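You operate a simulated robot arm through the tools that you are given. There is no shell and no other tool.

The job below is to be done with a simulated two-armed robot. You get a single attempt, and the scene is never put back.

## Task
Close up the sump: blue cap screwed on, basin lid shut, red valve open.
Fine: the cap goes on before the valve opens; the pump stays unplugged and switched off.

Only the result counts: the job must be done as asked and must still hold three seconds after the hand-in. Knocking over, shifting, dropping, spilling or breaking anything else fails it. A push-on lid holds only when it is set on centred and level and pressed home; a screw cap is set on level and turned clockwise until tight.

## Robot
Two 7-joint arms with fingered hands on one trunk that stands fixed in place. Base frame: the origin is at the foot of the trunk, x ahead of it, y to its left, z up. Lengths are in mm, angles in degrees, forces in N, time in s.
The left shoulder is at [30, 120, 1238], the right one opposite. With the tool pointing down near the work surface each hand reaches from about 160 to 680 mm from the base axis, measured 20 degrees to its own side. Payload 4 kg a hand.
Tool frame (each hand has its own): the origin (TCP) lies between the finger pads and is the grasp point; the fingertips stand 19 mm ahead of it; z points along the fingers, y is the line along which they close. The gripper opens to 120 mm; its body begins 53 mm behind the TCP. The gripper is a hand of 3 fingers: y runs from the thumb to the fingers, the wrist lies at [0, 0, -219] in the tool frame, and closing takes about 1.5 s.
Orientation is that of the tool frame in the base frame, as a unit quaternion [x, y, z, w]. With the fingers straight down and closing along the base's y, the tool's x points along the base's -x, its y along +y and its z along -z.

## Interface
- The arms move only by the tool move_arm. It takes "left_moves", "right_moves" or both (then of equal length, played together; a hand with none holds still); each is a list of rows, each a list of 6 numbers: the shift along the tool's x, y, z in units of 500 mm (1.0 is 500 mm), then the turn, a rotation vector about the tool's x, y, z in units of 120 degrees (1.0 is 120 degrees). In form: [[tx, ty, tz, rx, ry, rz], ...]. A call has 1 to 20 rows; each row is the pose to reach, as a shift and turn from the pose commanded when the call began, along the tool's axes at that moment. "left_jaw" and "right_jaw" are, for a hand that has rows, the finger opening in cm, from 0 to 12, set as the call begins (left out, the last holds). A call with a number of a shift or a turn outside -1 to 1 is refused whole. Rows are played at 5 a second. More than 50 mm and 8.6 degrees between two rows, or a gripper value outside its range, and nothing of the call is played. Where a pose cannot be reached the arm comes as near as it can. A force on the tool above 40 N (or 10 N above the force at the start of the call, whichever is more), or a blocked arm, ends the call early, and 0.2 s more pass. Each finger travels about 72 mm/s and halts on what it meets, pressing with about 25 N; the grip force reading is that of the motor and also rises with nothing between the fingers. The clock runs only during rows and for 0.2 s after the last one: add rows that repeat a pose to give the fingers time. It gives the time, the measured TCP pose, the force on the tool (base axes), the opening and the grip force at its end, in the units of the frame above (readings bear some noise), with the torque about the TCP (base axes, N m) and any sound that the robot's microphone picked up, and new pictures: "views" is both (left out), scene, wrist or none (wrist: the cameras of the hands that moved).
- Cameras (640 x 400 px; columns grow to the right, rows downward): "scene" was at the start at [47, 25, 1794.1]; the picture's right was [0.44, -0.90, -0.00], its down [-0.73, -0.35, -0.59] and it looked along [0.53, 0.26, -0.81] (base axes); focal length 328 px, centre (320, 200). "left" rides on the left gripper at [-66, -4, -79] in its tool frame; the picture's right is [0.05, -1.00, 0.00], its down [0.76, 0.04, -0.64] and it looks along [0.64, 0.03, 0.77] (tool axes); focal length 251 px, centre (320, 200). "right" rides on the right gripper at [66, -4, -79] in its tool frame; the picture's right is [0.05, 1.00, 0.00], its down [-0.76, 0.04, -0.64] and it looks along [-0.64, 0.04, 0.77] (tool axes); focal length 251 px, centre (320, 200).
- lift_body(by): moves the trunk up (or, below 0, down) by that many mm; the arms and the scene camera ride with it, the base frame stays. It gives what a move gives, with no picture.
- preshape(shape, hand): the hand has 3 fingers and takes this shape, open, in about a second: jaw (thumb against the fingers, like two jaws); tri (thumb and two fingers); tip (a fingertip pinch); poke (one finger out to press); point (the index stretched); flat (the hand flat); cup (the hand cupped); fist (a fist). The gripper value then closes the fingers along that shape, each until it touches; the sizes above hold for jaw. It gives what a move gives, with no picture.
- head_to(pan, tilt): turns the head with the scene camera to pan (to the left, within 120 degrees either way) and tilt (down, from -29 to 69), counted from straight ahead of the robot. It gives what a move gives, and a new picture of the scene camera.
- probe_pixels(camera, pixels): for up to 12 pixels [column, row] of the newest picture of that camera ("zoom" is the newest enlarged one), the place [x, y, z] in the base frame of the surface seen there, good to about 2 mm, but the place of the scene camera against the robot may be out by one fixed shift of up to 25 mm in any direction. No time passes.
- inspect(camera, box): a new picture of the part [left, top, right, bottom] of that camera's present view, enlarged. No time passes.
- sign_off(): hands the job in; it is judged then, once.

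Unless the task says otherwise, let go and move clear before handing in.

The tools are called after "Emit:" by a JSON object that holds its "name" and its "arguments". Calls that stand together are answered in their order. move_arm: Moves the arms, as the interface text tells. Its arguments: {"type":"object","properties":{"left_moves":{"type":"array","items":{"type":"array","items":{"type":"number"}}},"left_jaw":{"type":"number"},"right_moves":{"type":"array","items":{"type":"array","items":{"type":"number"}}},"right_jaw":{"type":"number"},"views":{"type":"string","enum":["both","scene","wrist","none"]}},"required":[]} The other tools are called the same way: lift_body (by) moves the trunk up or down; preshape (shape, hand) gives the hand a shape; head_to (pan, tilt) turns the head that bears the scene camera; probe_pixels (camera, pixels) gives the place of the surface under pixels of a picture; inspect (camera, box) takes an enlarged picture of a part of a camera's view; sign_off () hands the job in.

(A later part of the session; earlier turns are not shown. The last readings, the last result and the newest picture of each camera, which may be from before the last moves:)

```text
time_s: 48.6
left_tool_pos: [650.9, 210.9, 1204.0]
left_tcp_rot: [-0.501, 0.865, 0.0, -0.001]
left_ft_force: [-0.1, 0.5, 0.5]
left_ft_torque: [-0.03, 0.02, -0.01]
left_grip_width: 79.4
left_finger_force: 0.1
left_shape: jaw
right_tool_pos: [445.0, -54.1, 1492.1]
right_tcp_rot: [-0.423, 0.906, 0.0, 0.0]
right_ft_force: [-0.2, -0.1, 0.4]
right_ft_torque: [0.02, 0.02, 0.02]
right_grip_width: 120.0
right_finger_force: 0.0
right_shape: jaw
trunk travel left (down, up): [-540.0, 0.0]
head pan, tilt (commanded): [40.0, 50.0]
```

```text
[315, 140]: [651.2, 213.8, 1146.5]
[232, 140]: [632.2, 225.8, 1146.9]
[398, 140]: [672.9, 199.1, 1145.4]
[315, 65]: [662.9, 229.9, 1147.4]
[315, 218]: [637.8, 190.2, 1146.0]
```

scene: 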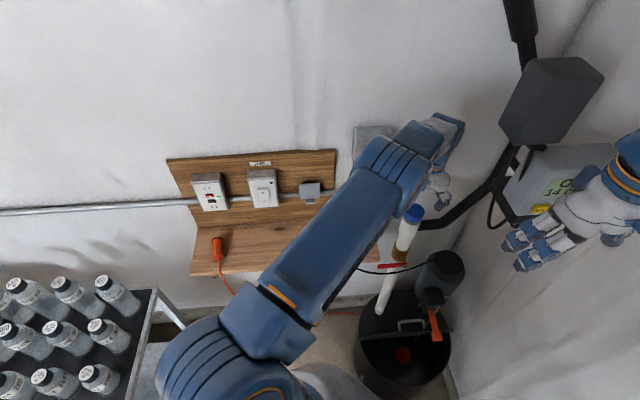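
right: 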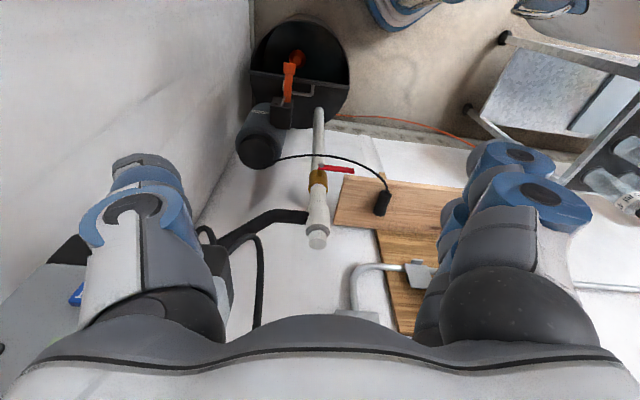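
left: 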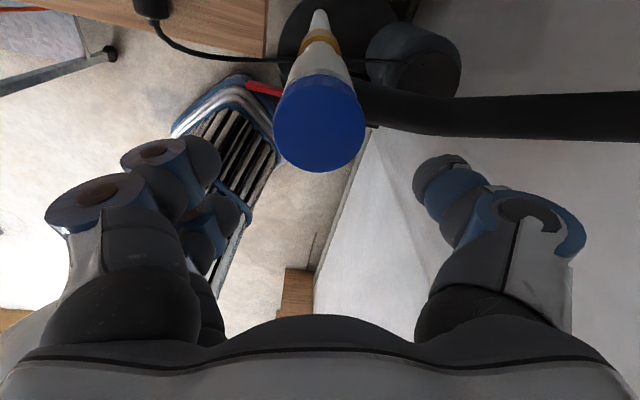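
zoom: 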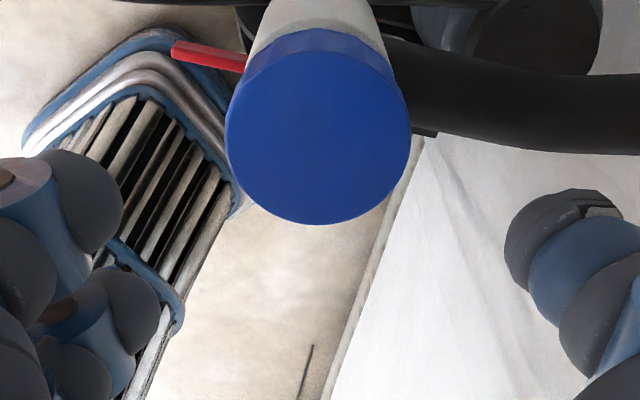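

−60° is reachable too, giving about 340° of range. The cap's centre reads (652, 212) against a TCP of (651, 210.7), so I'll shift slightly and descend around the cap with open fingers.

Emit:
{"name": "move_arm", "arguments": {"left_moves": [[-0.0035, -0.0005, 0, 0, 0, 0], [-0.0035, -0.0005, 0.03, 0, 0, 0], [-0.0035, -0.0005, 0.06, 0, 0, 0], [-0.0035, -0.0005, 0.09, 0, 0, 0], [-0.0035, -0.0005, 0.112, 0, 0, 0], [-0.0035, -0.0005, 0.112, 0, 0, 0]], "left_jaw": 8, "views": "wrist"}}

Emit:
{"name": "move_arm", "arguments": {"left_moves": [[0, 0, 0, 0, 0, 0], [0, 0, 0, 0, 0, 0], [0, 0, 0, 0, 0, 0], [0, 0, 0, 0, 0, 0], [0, 0, 0, 0, 0, 0], [0, 0, 0, 0, 0, 0], [0, 0, 0, 0, 0, 0]], "left_jaw": 3, "views": "wrist"}}

```text
time_s: 50.0
left_tool_pos: [651.0, 212.9, 1148.9]
left_tcp_rot: [-0.502, 0.865, 0.0, -0.001]
left_ft_force: [-0.7, 0.1, 0.0]
left_ft_torque: [0.02, -0.02, 0.04]
left_grip_width: 79.6
left_finger_force: 0.0
left_shape: jaw
right_tool_pos: [444.7, -54.2, 1492.3]
right_tcp_rot: [-0.424, 0.906, 0.0, 0.0]
right_ft_force: [-1.1, 0.8, 0.5]
right_ft_torque: [-0.01, -0.03, 0.03]
right_grip_width: 120.0
right_finger_force: 0.1
right_shape: jaw
trunk travel left (down, up): [-540.0, 0.0]
head pan, tilt (commanded): [40.0, 50.0]
```

left: 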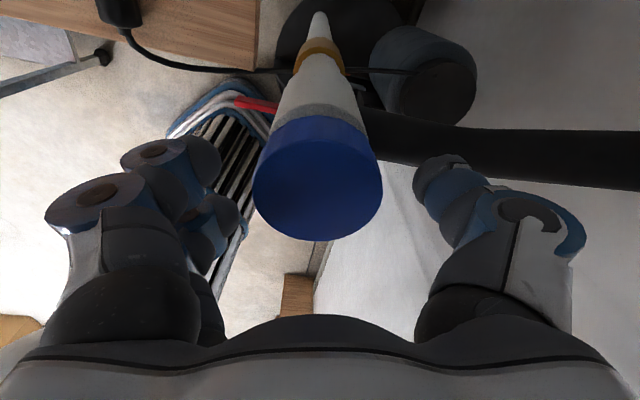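

```text
time_s: 51.6
left_tool_pos: [651.0, 211.7, 1148.2]
left_tcp_rot: [-0.501, 0.865, 0.001, -0.001]
left_ft_force: [-0.6, -3.7, -5.0]
left_ft_torque: [0.0, 0.01, 0.0]
left_grip_width: 41.8
left_finger_force: 24.9
left_shape: jaw
right_tool_pos: [446.0, -54.4, 1491.4]
right_tcp_rot: [-0.423, 0.906, 0.0, 0.0]
right_ft_force: [0.0, 0.8, -0.1]
right_ft_torque: [0.01, -0.02, -0.01]
right_grip_width: 119.9
right_finger_force: 0.1
right_shape: jaw
trunk travel left (down, up): [-540.0, 0.0]
head pan, tilt (commanded): [40.0, 50.0]
```

left: 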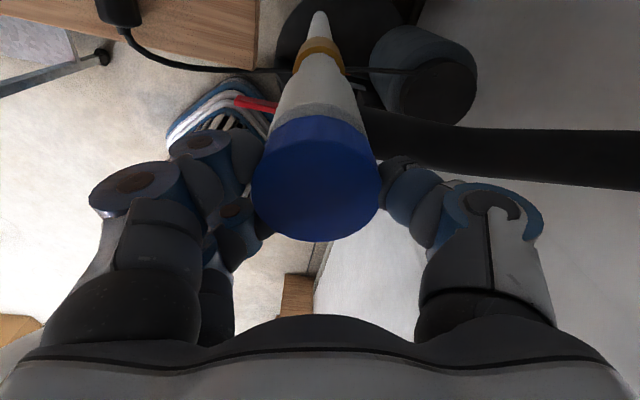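

The grip is on (41.8 mm, 25 N). Closing gave −5 N vertically, so the cap seems to resist being lifted. I'll turn 60° clockwise and watch torque.

Emit:
{"name": "move_arm", "arguments": {"left_moves": [[0, 0, 0.001, 0, 0, 0.06], [0, 0, 0.002, 0, 0, 0.12], [0, 0, 0.0025, 0, 0, 0.18], [0, 0, 0.0025, 0, 0, 0.24], [0, 0, 0.0025, 0, 0, 0.3], [0, 0, 0.0025, 0, 0, 0.36], [0, 0, 0.0025, 0, 0, 0.42], [0, 0, 0.0025, 0, 0, 0.48], [0, 0, 0.0025, 0, 0, 0.5]], "views": "none"}}

Emit:
{"name": "inspect", "arguments": {"camera": "right", "box": [300, 195, 345, 235]}}

```text
time_s: 53.6
left_tool_pos: [650.9, 210.6, 1146.5]
left_tcp_rot: [0.0, 1.0, -0.001, -0.003]
left_ft_force: [5.2, -8.5, -4.8]
left_ft_torque: [-0.12, -0.04, 0.17]
left_grip_width: 39.1
left_finger_force: 25.4
left_shape: jaw
right_tool_pos: [445.5, -56.7, 1492.1]
right_tcp_rot: [-0.422, 0.906, 0.001, -0.001]
right_ft_force: [-0.5, -0.3, 0.6]
right_ft_torque: [0.0, -0.02, -0.03]
right_grip_width: 119.9
right_finger_force: 0.0
right_shape: jaw
trunk travel left (down, up): [-540.0, 0.0]
head pan, tilt (commanded): [40.0, 50.0]
```

```text
10.00 times, centred on (322, 215) of right
```

zoom: 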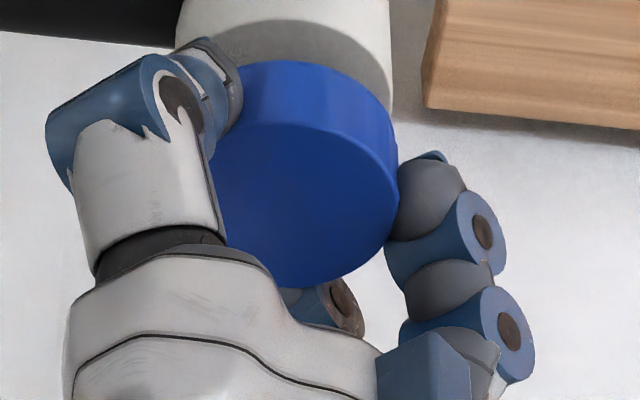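

Torque about the axis has risen to 0.17 N m and the cap now pulls the hand down (−4.8 N), so the thread is working. I'll null the side force and turn another 60° while feeding down.

Emit:
{"name": "move_arm", "arguments": {"left_moves": [[-0.002, -0.0035, 0.001, 0, 0, 0.06], [-0.004, -0.007, 0.002, 0, 0, 0.12], [-0.004, -0.0078, 0.0025, 0, 0, 0.18], [-0.0038, -0.0086, 0.003, 0, 0, 0.24], [-0.0036, -0.0094, 0.0033, 0, 0, 0.3], [-0.0034, -0.0102, 0.0036, 0, 0, 0.36], [-0.0032, -0.011, 0.0038, 0, 0, 0.42], [-0.003, -0.0119, 0.004, 0, 0, 0.48], [-0.0029, -0.0124, 0.004, 0, 0, 0.5]], "views": "none"}}

Emit:
{"name": "inspect", "arguments": {"camera": "right", "box": [300, 195, 345, 235]}}

```text
time_s: 55.6
left_tool_pos: [649.5, 207.1, 1144.7]
left_tcp_rot: [0.5, 0.866, 0.0, -0.003]
left_ft_force: [-13.8, 1.4, -6.9]
left_ft_torque: [-0.35, 0.07, 0.71]
left_grip_width: 36.3
left_finger_force: 24.7
left_shape: jaw
right_tool_pos: [441.1, -55.5, 1494.1]
right_tcp_rot: [-0.422, 0.906, 0.0, 0.001]
right_ft_force: [-0.1, -0.9, -0.4]
right_ft_torque: [0.0, 0.01, -0.02]
right_grip_width: 119.8
right_finger_force: 0.0
right_shape: jaw
trunk travel left (down, up): [-540.0, 0.0]
head pan, tilt (commanded): [40.0, 50.0]
```

```text
10.00 times, centred on (322, 215) of right
```

zoom: 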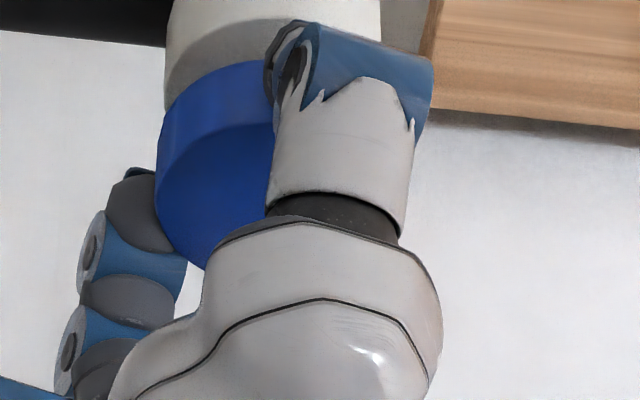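

Torque jumped to 0.71 N m with the grip sliding on the cap (36.3 mm), which looks like tightening. I'll open, and check the cap and hand positions before one more firm bite.

Emit:
{"name": "move_arm", "arguments": {"left_moves": [[0, 0, 0, 0, 0, 0], [0, 0, 0, 0, 0, 0], [0, 0, 0, 0, 0, 0], [0, 0, 0, 0, 0, 0], [0, 0, 0, 0, 0, 0]], "left_jaw": 8, "views": "wrist"}}

Emit:
{"name": "inspect", "arguments": {"camera": "left", "box": [230, 60, 410, 260]}}

Emit:
{"name": "probe_pixels", "arguments": {"camera": "left", "pixels": [[320, 190], [260, 190], [380, 190], [320, 155], [320, 230]]}}

Emit:
{"name": "inspect", "arguments": {"camera": "right", "box": [300, 195, 345, 235]}}

```text
time_s: 56.8
left_tool_pos: [651.9, 205.5, 1145.0]
left_tcp_rot: [0.499, 0.867, -0.001, 0.0]
left_ft_force: [-0.2, 0.1, 0.1]
left_ft_torque: [0.0, 0.02, -0.01]
left_grip_width: 79.5
left_finger_force: 0.1
left_shape: jaw
right_tool_pos: [445.0, -55.2, 1491.5]
right_tcp_rot: [-0.423, 0.906, -0.001, 0.0]
right_ft_force: [0.7, 0.4, 0.5]
right_ft_torque: [-0.02, 0.01, 0.01]
right_grip_width: 119.9
right_finger_force: 0.0
right_shape: jaw
trunk travel left (down, up): [-540.0, 0.0]
head pan, tilt (commanded): [40.0, 50.0]
```

left: 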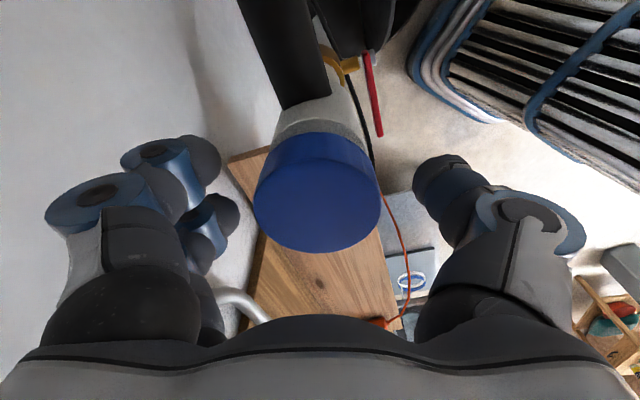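

```text
2.00 times, centred on (320, 160) of left
```

zoom: 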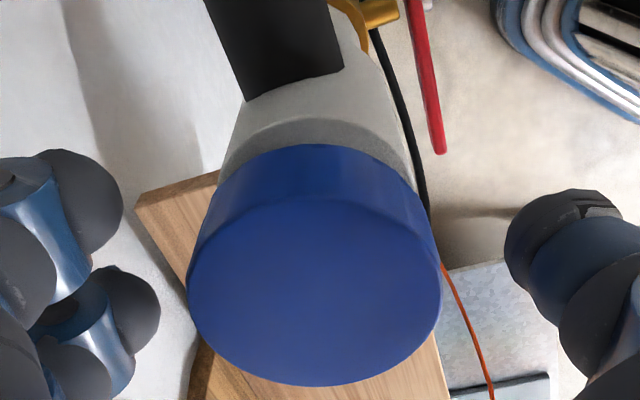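

```text
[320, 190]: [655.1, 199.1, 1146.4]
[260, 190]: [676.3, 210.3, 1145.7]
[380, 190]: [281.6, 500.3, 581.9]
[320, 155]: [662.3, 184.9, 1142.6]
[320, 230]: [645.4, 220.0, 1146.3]
```

```text
10.00 times, centred on (322, 215) of right
```

zoom: 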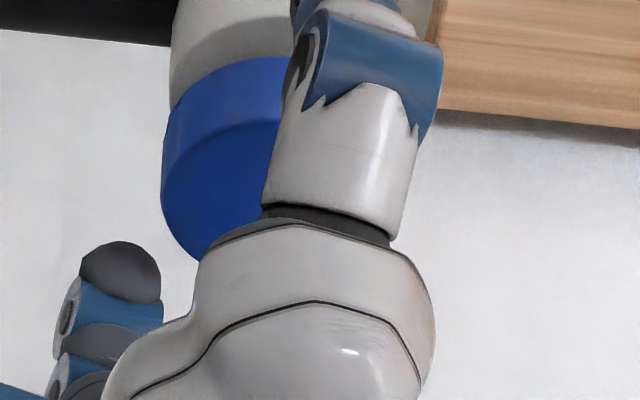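

The cap sits at about (5, 1) mm in the tool frame, so the force-nulling drifted the hand off-centre. I'll recentre geometrically, close again, and turn about the true axis.

Emit:
{"name": "move_arm", "arguments": {"left_moves": [[0.005, 0.001, 0, 0, 0, 0], [0.0102, 0.0018, 0, 0, 0, 0], [0.0102, 0.0018, 0, 0, 0, 0], [0.0102, 0.0018, 0, 0, 0, 0]], "left_jaw": 8, "views": "wrist"}}

Emit:
{"name": "inspect", "arguments": {"camera": "left", "box": [230, 60, 410, 260]}}

Emit:
{"name": "move_arm", "arguments": {"left_moves": [[0, 0, 0, 0, 0, 0], [0, 0, 0, 0, 0, 0], [0, 0, 0, 0, 0, 0], [0, 0, 0, 0, 0, 0], [0, 0, 0, 0, 0, 0], [0, 0, 0, 0, 0, 0], [0, 0, 0, 0, 0, 0]], "left_jaw": 3, "views": "wrist"}}

```text
time_s: 57.8
left_tool_pos: [650.9, 210.9, 1145.0]
left_tcp_rot: [0.498, 0.867, -0.002, -0.001]
left_ft_force: [0.6, -0.6, 0.3]
left_ft_torque: [-0.04, 0.03, 0.0]
left_grip_width: 79.6
left_finger_force: 0.1
left_shape: jaw
right_tool_pos: [445.9, -54.7, 1492.7]
right_tcp_rot: [-0.423, 0.906, 0.0, 0.0]
right_ft_force: [0.0, 0.0, 0.6]
right_ft_torque: [0.02, 0.01, 0.0]
right_grip_width: 119.8
right_finger_force: 0.0
right_shape: jaw
trunk travel left (down, up): [-540.0, 0.0]
head pan, tilt (commanded): [40.0, 50.0]
```

left: 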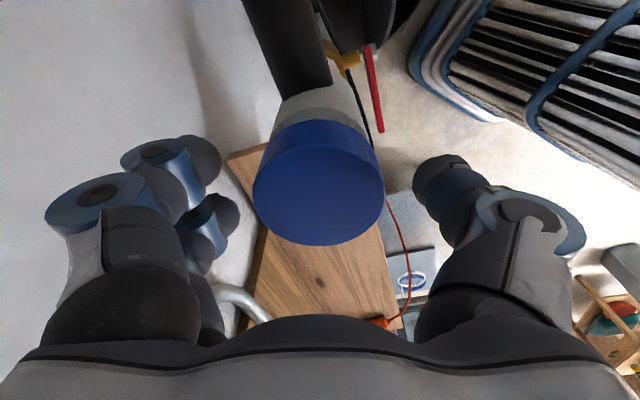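

```text
2.00 times, centred on (320, 160) of left
```

zoom: 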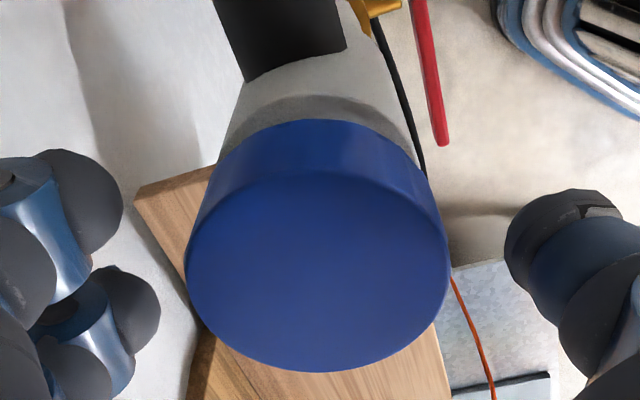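

```text
time_s: 59.4
left_tool_pos: [650.8, 211.2, 1146.1]
left_tcp_rot: [0.499, 0.867, -0.001, -0.001]
left_ft_force: [-1.9, -1.9, -1.9]
left_ft_torque: [-0.02, 0.03, -0.02]
left_grip_width: 39.2
left_finger_force: 25.4
left_shape: jaw
right_tool_pos: [445.1, -56.1, 1492.8]
right_tcp_rot: [-0.422, 0.906, 0.0, 0.0]
right_ft_force: [0.0, 0.4, 0.2]
right_ft_torque: [0.02, 0.02, -0.02]
right_grip_width: 120.1
right_finger_force: 0.0
right_shape: jaw
trunk travel left (down, up): [-540.0, 0.0]
head pan, tilt (commanded): [40.0, 50.0]
```

left: 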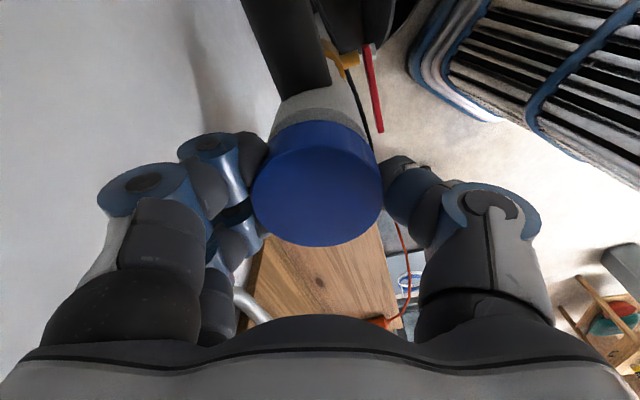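

The cap is now centred in the grip with only about 2 N of side force. I'll turn 60° clockwise in place and read the torque.

Emit:
{"name": "move_arm", "arguments": {"left_moves": [[0, 0, 0, 0, 0, 0.06], [0, 0, 0, 0, 0, 0.12], [0, 0, 0, 0, 0, 0.18], [0, 0, 0, 0, 0, 0.24], [0, 0, 0, 0, 0, 0.3]], "views": "none"}}

Emit:
{"name": "inspect", "arguments": {"camera": "left", "box": [230, 60, 410, 260]}}

```text
time_s: 60.6
left_tool_pos: [649.2, 207.2, 1144.5]
left_tcp_rot: [0.742, 0.67, -0.003, 0.0]
left_ft_force: [-9.2, -16.0, -6.0]
left_ft_torque: [-0.39, 0.1, 1.8]
left_grip_width: 37.9
left_finger_force: 25.0
left_shape: jaw
right_tool_pos: [444.2, -57.1, 1492.9]
right_tcp_rot: [-0.423, 0.906, 0.0, 0.001]
right_ft_force: [0.8, 0.0, 0.5]
right_ft_torque: [0.04, 0.0, -0.02]
right_grip_width: 120.1
right_finger_force: 0.0
right_shape: jaw
trunk travel left (down, up): [-540.0, 0.0]
head pan, tilt (commanded): [40.0, 50.0]
```

```text
2.00 times, centred on (320, 160) of left
```

zoom: 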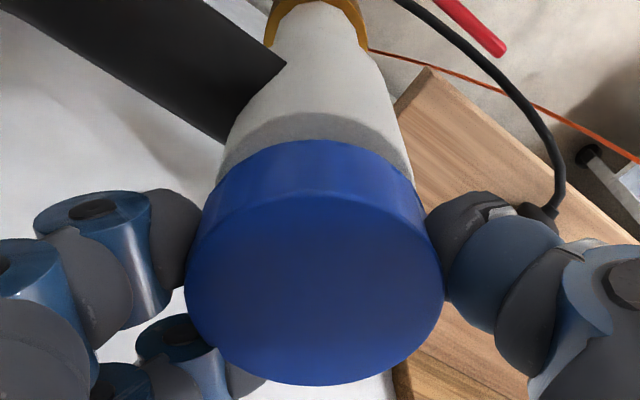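

The resisting torque is now 1.8 N m, so the cap is tight. I'll open the fingers, centre the hand around the cap and rise clear.

Emit:
{"name": "move_arm", "arguments": {"left_moves": [[0, 0, 0, 0, 0, 0], [0, 0, 0, 0, 0, 0], [0, 0, 0, 0, 0, 0], [0, 0, 0, 0, 0, 0], [0, 0, 0, 0, 0, 0]], "left_jaw": 9, "views": "wrist"}}

Emit:
{"name": "inspect", "arguments": {"camera": "left", "box": [230, 60, 410, 260]}}

```text
time_s: 61.8
left_tool_pos: [650.8, 211.0, 1144.9]
left_tcp_rot: [0.742, 0.67, 0.0, -0.001]
left_ft_force: [-0.2, -0.4, 0.5]
left_ft_torque: [0.05, 0.0, -0.01]
left_grip_width: 89.2
left_finger_force: 0.1
left_shape: jaw
right_tool_pos: [445.6, -55.6, 1493.0]
right_tcp_rot: [-0.423, 0.906, 0.0, 0.0]
right_ft_force: [-0.4, 0.2, 0.1]
right_ft_torque: [0.03, 0.02, 0.0]
right_grip_width: 120.0
right_finger_force: 0.1
right_shape: jaw
trunk travel left (down, up): [-540.0, 0.0]
head pan, tilt (commanded): [40.0, 50.0]
```

left: 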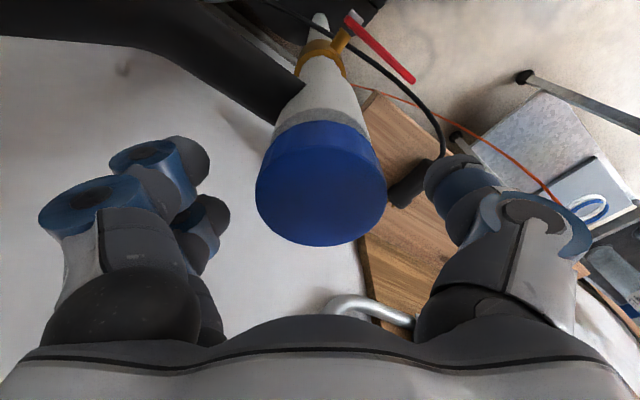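

```text
2.00 times, centred on (320, 160) of left
```

zoom: 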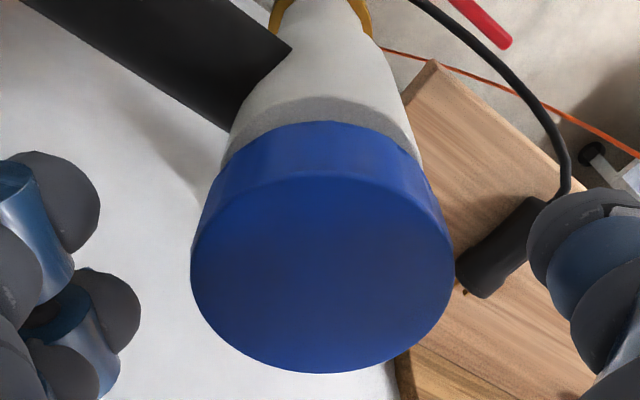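

The cap looks level and centred. As a check I'll take one more short bite of 22° to confirm it's truly against its stop.

Emit:
{"name": "move_arm", "arguments": {"left_moves": [[0, 0, 0, 0, 0, 0], [0, 0, 0, 0, 0, 0], [0, 0, 0, 0, 0, 0], [0, 0, 0, 0, 0, 0], [0, 0, 0, 0, 0, 0], [0, 0, 0, 0, 0, 0], [0, 0, 0, 0, 0, 0], [0, 0, 0, 0, 0, 0.06], [0, 0, 0, 0, 0, 0.12], [0, 0, 0, 0, 0, 0.18]], "left_jaw": 3, "views": "none"}}

```text
time_s: 64.0
left_tool_pos: [650.0, 211.1, 1145.9]
left_tcp_rot: [0.855, 0.519, -0.002, -0.001]
left_ft_force: [-5.5, -1.0, -6.3]
left_ft_torque: [-0.06, 0.01, 0.44]
left_grip_width: 39.5
left_finger_force: 25.0
left_shape: jaw
right_tool_pos: [443.4, -55.5, 1492.3]
right_tcp_rot: [-0.423, 0.906, 0.0, 0.0]
right_ft_force: [0.1, -0.4, 0.3]
right_ft_torque: [-0.02, 0.0, 0.03]
right_grip_width: 119.9
right_finger_force: 0.1
right_shape: jaw
trunk travel left (down, up): [-540.0, 0.0]
head pan, tilt (commanded): [40.0, 50.0]
```

Torque is 0.44 N m after 22°. I'll turn 22° more to see whether it climbs steeply, as against a stop.

Emit:
{"name": "move_arm", "arguments": {"left_moves": [[0, 0, 0, 0, 0, 0.06], [0, 0, 0, 0, 0, 0.12], [0, 0, 0, 0, 0, 0.18], [0, 0, 0, 0, 0, 0.18]], "views": "none"}}

Emit:
{"name": "inspect", "arguments": {"camera": "left", "box": [230, 60, 410, 260]}}

```text
time_s: 65.0
left_tool_pos: [648.3, 210.5, 1145.8]
left_tcp_rot: [0.937, 0.349, -0.003, 0.0]
left_ft_force: [-15.2, -0.8, -5.5]
left_ft_torque: [-0.08, 0.18, 1.22]
left_grip_width: 39.7
left_finger_force: 25.0
left_shape: jaw
right_tool_pos: [443.4, -55.5, 1493.6]
right_tcp_rot: [-0.423, 0.906, -0.001, 0.001]
right_ft_force: [0.4, 0.0, -0.5]
right_ft_torque: [0.02, 0.02, 0.01]
right_grip_width: 119.9
right_finger_force: 0.0
right_shape: jaw
trunk travel left (down, up): [-540.0, 0.0]
head pan, tilt (commanded): [40.0, 50.0]
```

```text
2.00 times, centred on (320, 160) of left
```

zoom: 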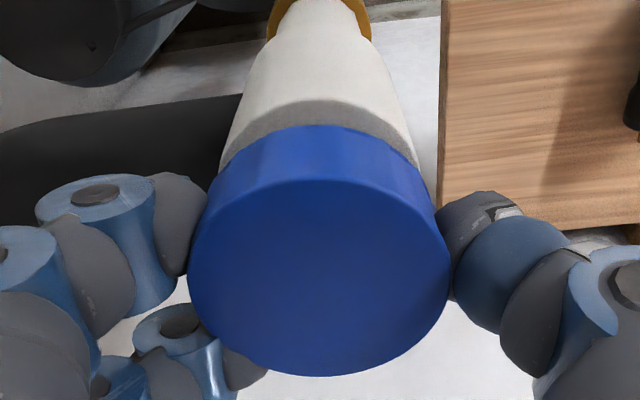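

Torque climbs to 1.22 N m with the fingers visibly lagging on a cap that no longer turns; it's tight. I'll release and rise straight up 60 mm.

Emit:
{"name": "move_arm", "arguments": {"left_moves": [[0, 0, 0, 0, 0, 0], [0, 0, 0, 0, 0, 0], [0, 0, 0, 0, 0, 0], [0, 0, 0, 0, 0, 0], [0, 0, -0.03, 0, 0, 0], [0, 0, -0.07, 0, 0, 0], [0, 0, -0.11, 0, 0, 0], [0, 0, -0.15, 0, 0, 0], [0, 0, -0.15, 0, 0, 0]], "left_jaw": 9}}

Emit:
{"name": "inspect", "arguments": {"camera": "left", "box": [230, 60, 410, 260]}}

Emit:
{"name": "probe_pixels", "arguments": {"camera": "zoom", "pixels": [[320, 130], [260, 100], [380, 100], [320, 70], [320, 180], [270, 150], [370, 150]]}}

Emit:
{"name": "inspect", "arguments": {"camera": "right", "box": [270, 130, 370, 250]}}

```text
time_s: 67.0
left_tool_pos: [650.3, 210.4, 1220.4]
left_tcp_rot: [0.937, 0.35, -0.002, 0.001]
left_ft_force: [-0.6, 0.4, 0.3]
left_ft_torque: [-0.03, 0.0, -0.01]
left_grip_width: 89.5
left_finger_force: 0.1
left_shape: jaw
right_tool_pos: [444.8, -53.8, 1491.7]
right_tcp_rot: [-0.422, 0.906, 0.0, 0.0]
right_ft_force: [-0.4, -0.3, -0.6]
right_ft_torque: [-0.04, -0.03, -0.02]
right_grip_width: 119.7
right_finger_force: 0.1
right_shape: jaw
trunk travel left (down, up): [-540.0, 0.0]
head pan, tilt (commanded): [40.0, 50.0]
```

scene: 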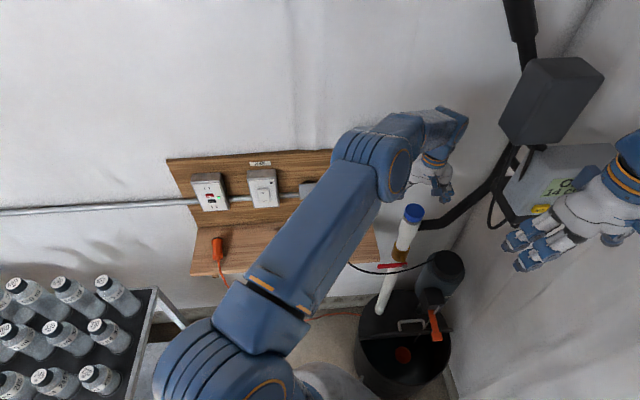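
left: 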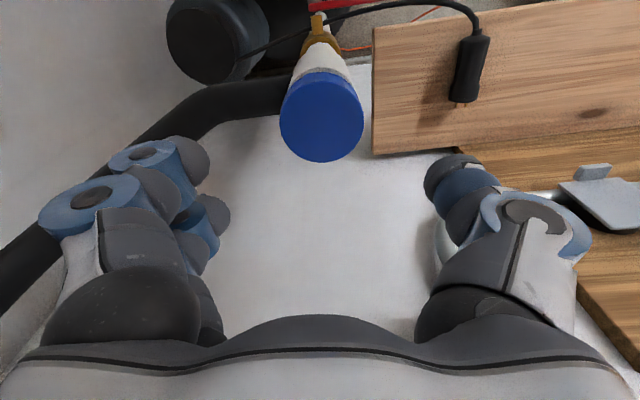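

```text
2.00 times, centred on (320, 160) of left
```

zoom: 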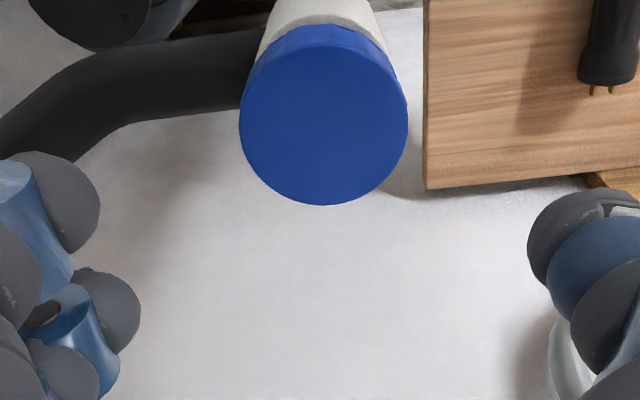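

```text
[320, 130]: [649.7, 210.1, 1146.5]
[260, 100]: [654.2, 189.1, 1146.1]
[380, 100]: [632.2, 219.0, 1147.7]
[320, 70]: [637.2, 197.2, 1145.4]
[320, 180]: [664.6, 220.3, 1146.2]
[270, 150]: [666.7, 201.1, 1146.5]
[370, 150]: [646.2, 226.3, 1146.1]
```

```text
3.33 times, centred on (320, 190) of right
```

zoom: 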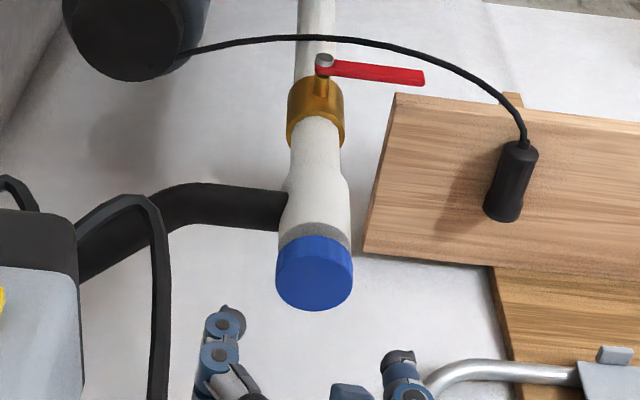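

The cap is level at z 1146.3 and screwed on. Now I'll study the red valve handle, its stem, and the pump cord hanging near it.

Emit:
{"name": "inspect", "arguments": {"camera": "right", "box": [300, 130, 360, 180]}}

Emit:
{"name": "probe_pixels", "arguments": {"camera": "zoom", "pixels": [[205, 170], [320, 185], [440, 195], [200, 240], [120, 120], [240, 110], [360, 125], [480, 160], [205, 140], [450, 215]]}}

Emit:
{"name": "inspect", "arguments": {"camera": "scene", "box": [350, 235, 450, 295]}}

Emit:
{"name": "probe_pixels", "arguments": {"camera": "zoom", "pixels": [[200, 195], [300, 190], [335, 185], [100, 195], [200, 235], [300, 230], [400, 190], [330, 130], [290, 270]]}}

```text
8.00 times, centred on (330, 155) of right
```

zoom: 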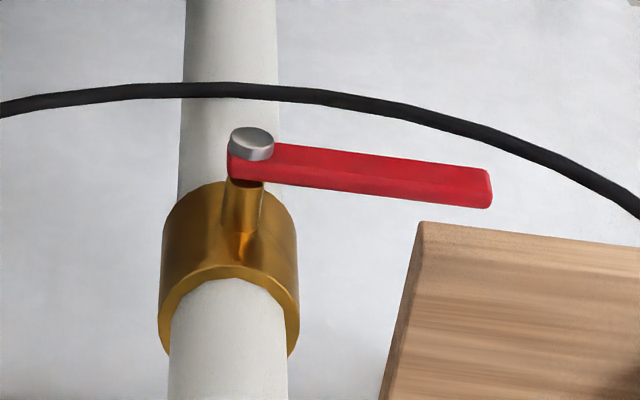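

```text
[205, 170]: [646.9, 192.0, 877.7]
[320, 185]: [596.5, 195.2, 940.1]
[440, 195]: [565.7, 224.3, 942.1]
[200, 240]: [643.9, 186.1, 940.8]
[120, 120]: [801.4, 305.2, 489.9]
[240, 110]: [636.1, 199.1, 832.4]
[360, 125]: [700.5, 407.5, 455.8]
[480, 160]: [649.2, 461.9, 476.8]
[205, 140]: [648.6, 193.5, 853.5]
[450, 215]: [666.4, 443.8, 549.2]
```

```text
6.40 times, centred on (400, 265) of scene
```

zoom: 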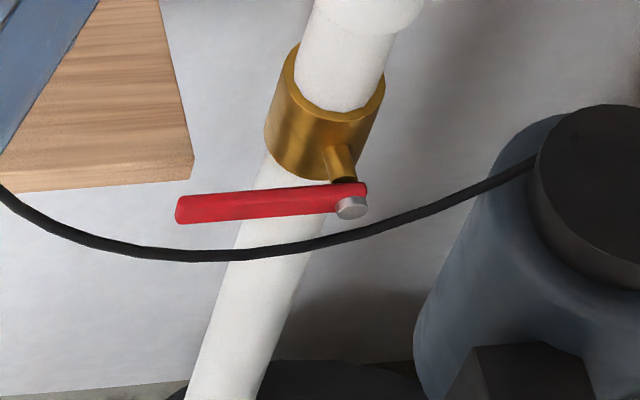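

```text
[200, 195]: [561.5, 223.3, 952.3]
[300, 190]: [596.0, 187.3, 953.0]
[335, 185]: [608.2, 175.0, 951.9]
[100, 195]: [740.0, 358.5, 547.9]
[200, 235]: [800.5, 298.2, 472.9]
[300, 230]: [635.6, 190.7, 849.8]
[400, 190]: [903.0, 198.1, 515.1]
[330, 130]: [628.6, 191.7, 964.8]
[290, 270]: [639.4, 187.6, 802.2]
```

I'll probe the cord itself in both views to know how far it lies from the handle's sweep.

Emit:
{"name": "inspect", "arguments": {"camera": "right", "box": [300, 130, 360, 180]}}

Emit:
{"name": "probe_pixels", "arguments": {"camera": "zoom", "pixels": [[40, 104], [120, 93], [180, 89], [240, 90], [300, 95], [360, 103], [420, 117], [480, 136], [540, 157], [600, 186], [252, 137], [487, 180]]}}

Emit:
{"name": "inspect", "arguments": {"camera": "scene", "box": [350, 235, 450, 295]}}

Emit:
{"name": "probe_pixels", "arguments": {"camera": "zoom", "pixels": [[20, 202], [60, 228], [100, 244], [150, 253], [200, 256], [250, 252], [300, 245], [350, 233], [400, 218], [450, 200], [500, 178], [352, 208]]}}

```text
8.00 times, centred on (330, 155) of right
```

zoom: 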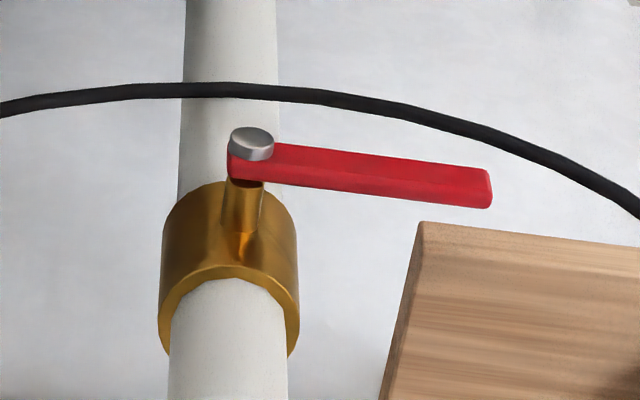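

```text
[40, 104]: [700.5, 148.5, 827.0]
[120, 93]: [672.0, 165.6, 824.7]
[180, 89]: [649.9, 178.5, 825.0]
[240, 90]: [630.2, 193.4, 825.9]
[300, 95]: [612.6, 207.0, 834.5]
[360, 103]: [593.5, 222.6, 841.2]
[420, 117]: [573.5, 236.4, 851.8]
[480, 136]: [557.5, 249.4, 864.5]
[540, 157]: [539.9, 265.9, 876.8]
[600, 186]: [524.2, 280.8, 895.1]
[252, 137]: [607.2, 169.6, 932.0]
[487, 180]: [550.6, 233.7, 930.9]
```

```text
6.40 times, centred on (400, 265) of scene
```

zoom: 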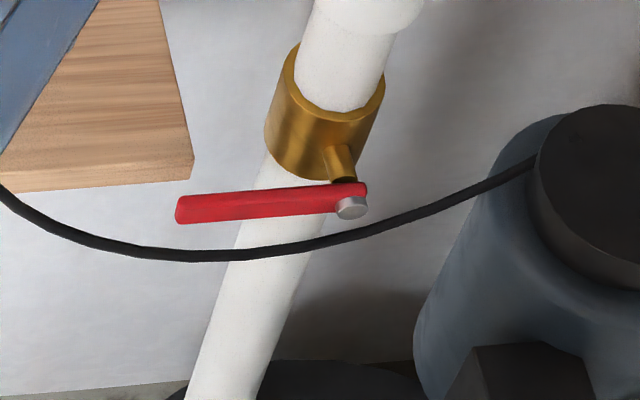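

```text
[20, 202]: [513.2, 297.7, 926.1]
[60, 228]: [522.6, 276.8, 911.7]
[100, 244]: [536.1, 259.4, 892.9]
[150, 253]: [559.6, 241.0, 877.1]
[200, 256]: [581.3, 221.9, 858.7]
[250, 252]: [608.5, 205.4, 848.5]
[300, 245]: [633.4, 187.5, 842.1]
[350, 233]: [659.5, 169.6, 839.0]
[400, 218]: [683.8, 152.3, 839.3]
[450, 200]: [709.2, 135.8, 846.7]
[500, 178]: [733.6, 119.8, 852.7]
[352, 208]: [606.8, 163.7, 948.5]
```

The cord runs 15–25 mm behind the handle's plane and 20+ mm below its sweep, so swinging the handle down (counter-clockwise, the usual opening way) is clear. First I'll withdraw the left hand from above the pipe.

Emit:
{"name": "move_arm", "arguments": {"left_moves": [[0, 0, -0.05, 0, 0, -0.06], [-0.005, -0.03, -0.1, 0, 0, -0.12], [-0.015, -0.08, -0.13, 0, 0, -0.18], [-0.03, -0.14, -0.15, 0, 0, -0.24], [-0.04, -0.2, -0.16, 0, 0, -0.3], [-0.055, -0.26, -0.16, 0, 0, -0.36], [-0.068, -0.32, -0.16, 0, 0, -0.42], [-0.08, -0.38, -0.16, 0, 0, -0.48], [-0.09, -0.44, -0.16, 0, 0, -0.54], [-0.103, -0.5, -0.16, 0, 0, -0.6], [-0.115, -0.56, -0.16, 0, 0, -0.66], [-0.128, -0.615, -0.16, 0, 0, -0.72], [-0.128, -0.615, -0.16, 0, 0, -0.75]]}}

Emit:
{"name": "inspect", "arguments": {"camera": "scene", "box": [330, 180, 480, 380]}}

```text
time_s: 69.8
left_tool_pos: [400.9, 400.6, 1300.2]
left_tcp_rot: [0.415, 0.91, -0.001, -0.001]
left_ft_force: [0.4, 0.1, 0.5]
left_ft_torque: [-0.01, -0.01, 0.0]
left_grip_width: 89.7
left_finger_force: 0.1
left_shape: jaw
right_tool_pos: [443.9, -57.4, 1491.7]
right_tcp_rot: [-0.423, 0.906, 0.001, 0.001]
right_ft_force: [0.1, -0.6, -0.2]
right_ft_torque: [0.03, 0.02, -0.02]
right_grip_width: 119.9
right_finger_force: 0.0
right_shape: jaw
trunk travel left (down, up): [-540.0, 0.0]
head pan, tilt (commanded): [40.0, 50.0]
```

scene: 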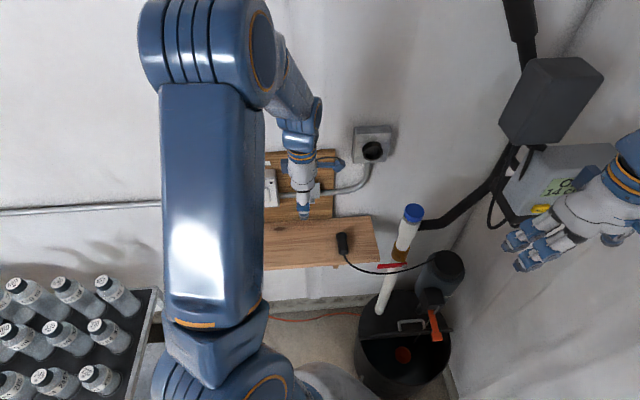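
left: 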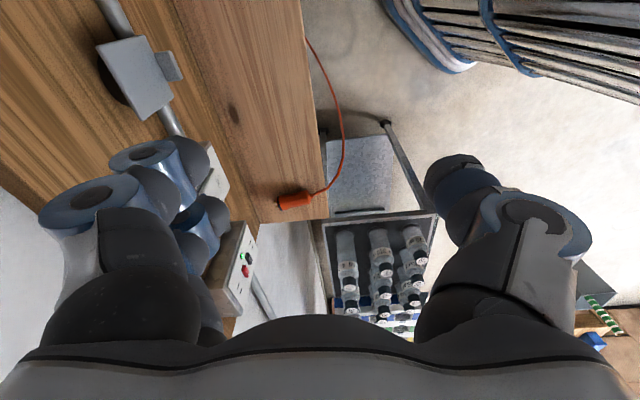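

```text
2.00 times, centred on (405, 280) of scene
```

zoom: 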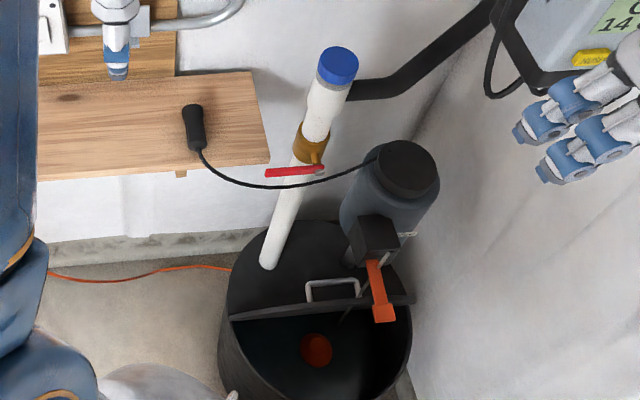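

The left hand is clear. Now I'll close the right hand's fingers and bring it left and down while pitching it to about 40° below horizontal, to press the handle from the room side.

Emit:
{"name": "move_arm", "arguments": {"right_moves": [[0.0, 0.025, 0.02, 0, 0, 0], [-0.01, 0.05, 0.05, 0, -0.05, 0], [-0.03, 0.08, 0.09, 0, -0.11, 0], [-0.05, 0.11, 0.14, 0, -0.17, 0], [-0.075, 0.135, 0.19, 0, -0.23, 0], [-0.1, 0.16, 0.24, 0, -0.29, 0], [-0.125, 0.175, 0.29, 0, -0.35, 0], [-0.1426, 0.1847, 0.324, 0, -0.4167, 0], [-0.1426, 0.1847, 0.324, 0, -0.4167, 0]], "right_jaw": 0}}

```text
time_s: 71.8
left_tool_pos: [401.1, 400.9, 1300.9]
left_tcp_rot: [0.415, 0.91, 0.0, -0.001]
left_ft_force: [1.4, -0.2, -0.5]
left_ft_torque: [-0.02, 0.0, 0.0]
left_grip_width: 89.8
left_finger_force: 0.1
left_shape: jaw
right_tool_pos: [420.2, 59.1, 1329.8]
right_tcp_rot: [-0.383, 0.822, 0.178, 0.382]
right_ft_force: [-0.3, 0.5, -0.5]
right_ft_torque: [0.01, 0.01, 0.0]
right_grip_width: 0.0
right_finger_force: 25.2
right_shape: jaw
trunk travel left (down, up): [-540.0, 0.0]
head pan, tilt (commanded): [40.0, 50.0]
```

scene: 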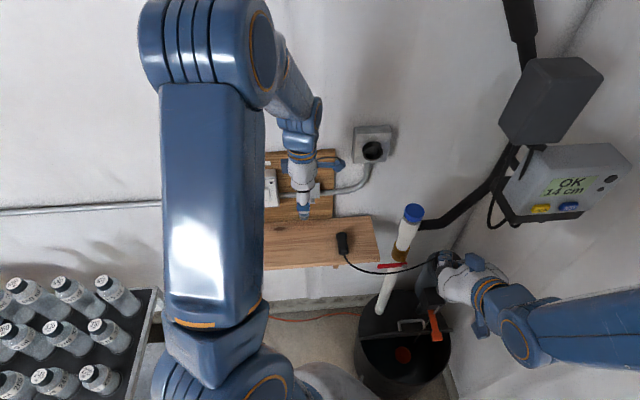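
right: 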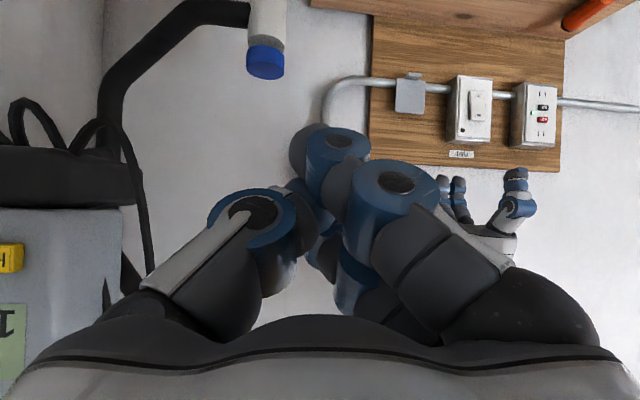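

The hand is pitched and clear. I'll bring it down along a straight line to just above the red handle and check through its camera.

Emit:
{"name": "move_arm", "arguments": {"right_moves": [[0.0236, -0.0024, 0.0709, 0, 0, 0], [0.0471, -0.0048, 0.1417, 0, 0, 0], [0.0707, -0.0072, 0.2126, 0, 0, 0], [0.0942, -0.0096, 0.2835, 0, 0, 0], [0.1178, -0.012, 0.3543, 0, 0, 0], [0.1414, -0.0143, 0.4252, 0, 0, 0], [0.1649, -0.0167, 0.4961, 0, 0, 0], [0.1885, -0.0191, 0.567, 0, 0, 0], [0.212, -0.0215, 0.6378, 0, 0, 0], [0.2356, -0.0239, 0.7087, 0, 0, 0], [0.2356, -0.0239, 0.7087, 0, 0, 0]]}}

Emit:
{"name": "inspect", "arguments": {"camera": "scene", "box": [340, 200, 460, 300]}}

```text
time_s: 74.2
left_tool_pos: [402.0, 401.1, 1299.9]
left_tcp_rot: [0.414, 0.91, 0.0, 0.0]
left_ft_force: [-0.4, 0.3, 0.1]
left_ft_torque: [0.03, 0.01, -0.03]
left_grip_width: 89.6
left_finger_force: 0.1
left_shape: jaw
right_tool_pos: [554.7, 201.1, 1013.0]
right_tcp_rot: [-0.383, 0.821, 0.179, 0.383]
right_ft_force: [0.1, 0.4, 0.0]
right_ft_torque: [-0.03, 0.0, -0.01]
right_grip_width: 0.0
right_finger_force: 25.6
right_shape: jaw
trunk travel left (down, up): [-540.0, 0.0]
head pan, tilt (commanded): [40.0, 50.0]
```

scene: 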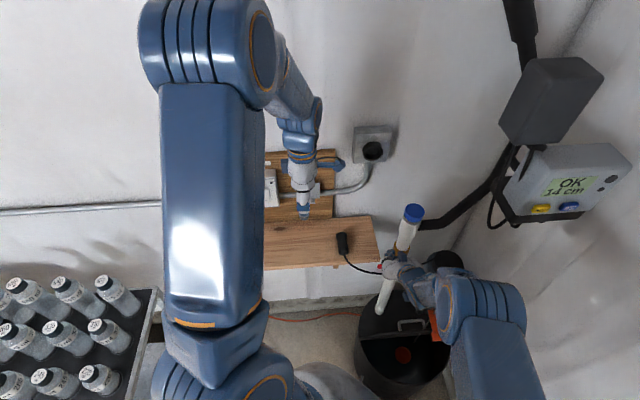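
right: 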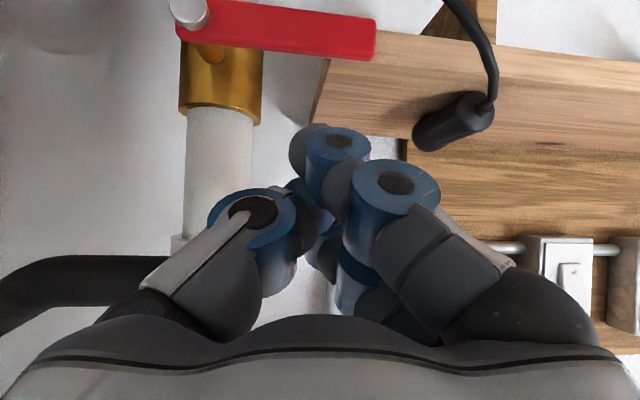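

```text
4.00 times, centred on (400, 250) of scene
```

zoom: 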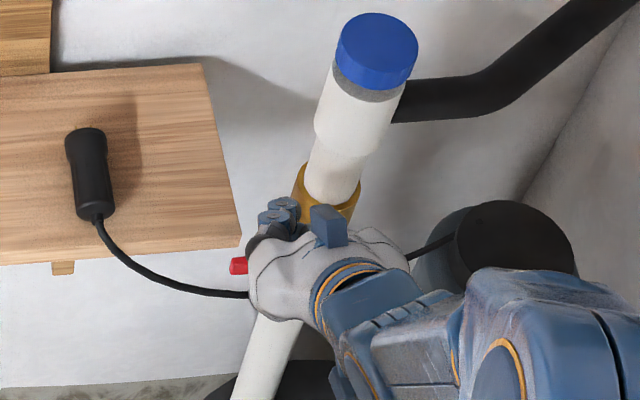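

The right camera sees the handle from (190,15) at the nut to (372,40) at the tip, just below the closed fingers. I'll probe it for exact positions.

Emit:
{"name": "probe_pixels", "arguments": {"camera": "right", "pixels": [[190, 10], [200, 15], [230, 22], [300, 30], [365, 40], [370, 25], [365, 55], [215, 45], [220, 90], [490, 60], [330, 65], [205, 170]]}}

Emit:
{"name": "inspect", "arguments": {"camera": "right", "box": [140, 0, 480, 200]}}

```text
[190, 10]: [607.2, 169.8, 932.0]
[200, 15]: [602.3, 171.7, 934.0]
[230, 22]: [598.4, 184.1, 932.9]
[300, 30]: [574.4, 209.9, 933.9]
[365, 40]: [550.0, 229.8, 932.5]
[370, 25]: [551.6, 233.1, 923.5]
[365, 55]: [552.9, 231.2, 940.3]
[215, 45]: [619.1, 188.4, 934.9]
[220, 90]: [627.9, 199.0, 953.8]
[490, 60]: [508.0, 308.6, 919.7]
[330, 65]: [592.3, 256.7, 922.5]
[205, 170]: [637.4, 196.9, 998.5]
```

```text
1.88 times, centred on (310, 100) of right
```

zoom: 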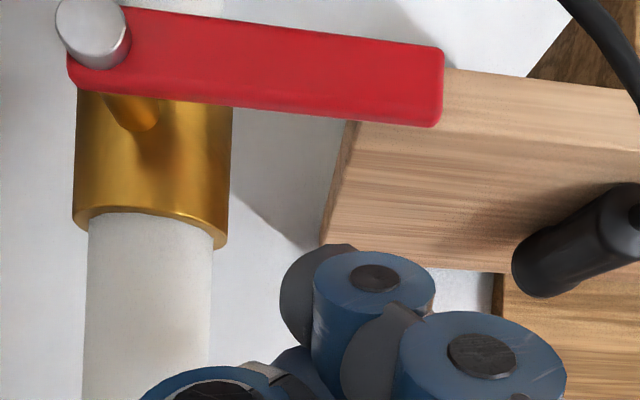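

The handle plate spans z 922–942, 84 mm long, with its pivot near (612, 175, 932). I'll move the closed fingers over it, about 60 mm out from the pivot and a little past its plane.

Emit:
{"name": "move_arm", "arguments": {"right_moves": [[-0.012, -0.0016, 0.03, 0, 0, 0], [-0.025, -0.0032, 0.0606, 0, 0, 0], [-0.025, -0.0032, 0.0606, 0, 0, 0]]}}

Emit:
{"name": "inspect", "arguments": {"camera": "right", "box": [140, 0, 480, 210]}}

Emit:
{"name": "probe_pixels", "arguments": {"camera": "zoom", "pixels": [[320, 60], [430, 75], [350, 265], [310, 270], [380, 280], [250, 370], [480, 350]]}}

Emit:
{"name": "inspect", "arguments": {"camera": "scene", "box": [340, 200, 460, 300]}}

```text
time_s: 75.0
left_tool_pos: [401.3, 400.7, 1301.1]
left_tcp_rot: [0.414, 0.91, 0.0, -0.001]
left_ft_force: [0.5, 0.6, -0.6]
left_ft_torque: [0.02, 0.02, 0.0]
left_grip_width: 89.8
left_finger_force: 0.1
left_shape: jaw
right_tool_pos: [576.0, 224.5, 1003.7]
right_tcp_rot: [-0.384, 0.822, 0.179, 0.381]
right_ft_force: [0.1, -0.2, 0.2]
right_ft_torque: [0.0, 0.02, 0.0]
right_grip_width: 0.0
right_finger_force: 24.7
right_shape: jaw
trunk travel left (down, up): [-540.0, 0.0]
head pan, tilt (commanded): [40.0, 50.0]
```

scene: 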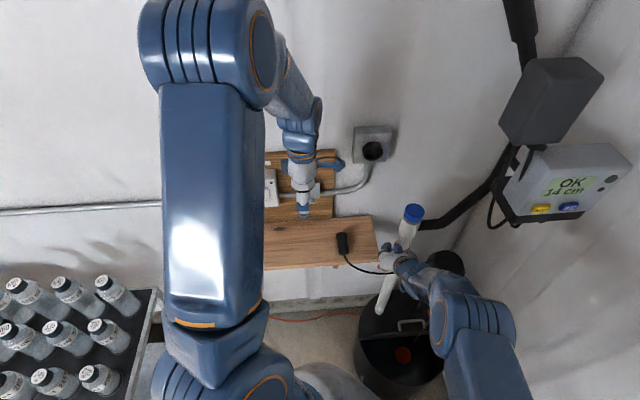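
right: 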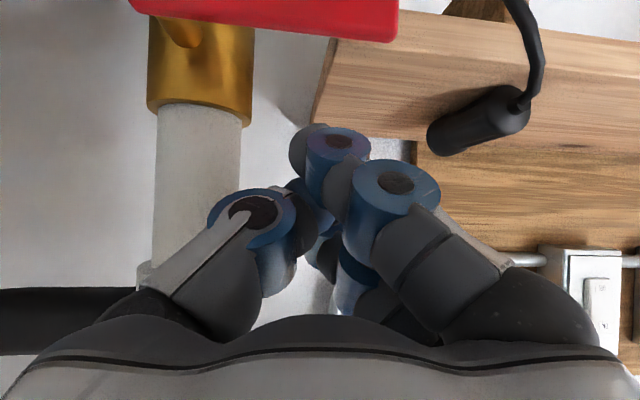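

```text
1.88 times, centred on (310, 105) of right
```

zoom: 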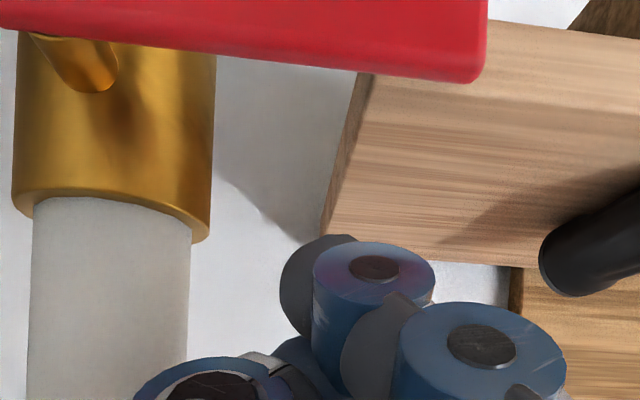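

```text
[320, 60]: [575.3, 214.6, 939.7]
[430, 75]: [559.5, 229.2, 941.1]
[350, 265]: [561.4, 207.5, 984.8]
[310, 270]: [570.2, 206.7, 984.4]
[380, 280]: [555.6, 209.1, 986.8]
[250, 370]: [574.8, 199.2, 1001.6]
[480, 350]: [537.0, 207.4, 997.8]
```

```text
4.00 times, centred on (400, 250) of scene
```

zoom: 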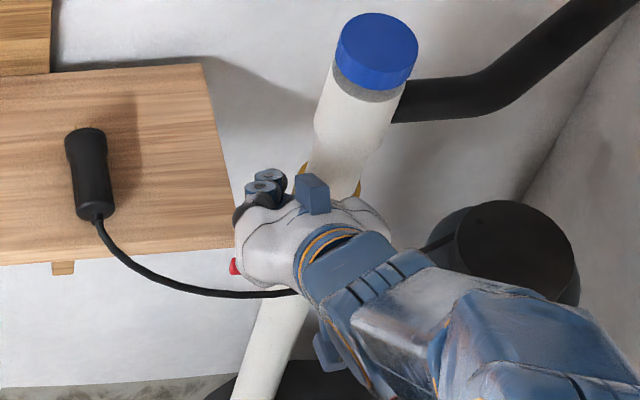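

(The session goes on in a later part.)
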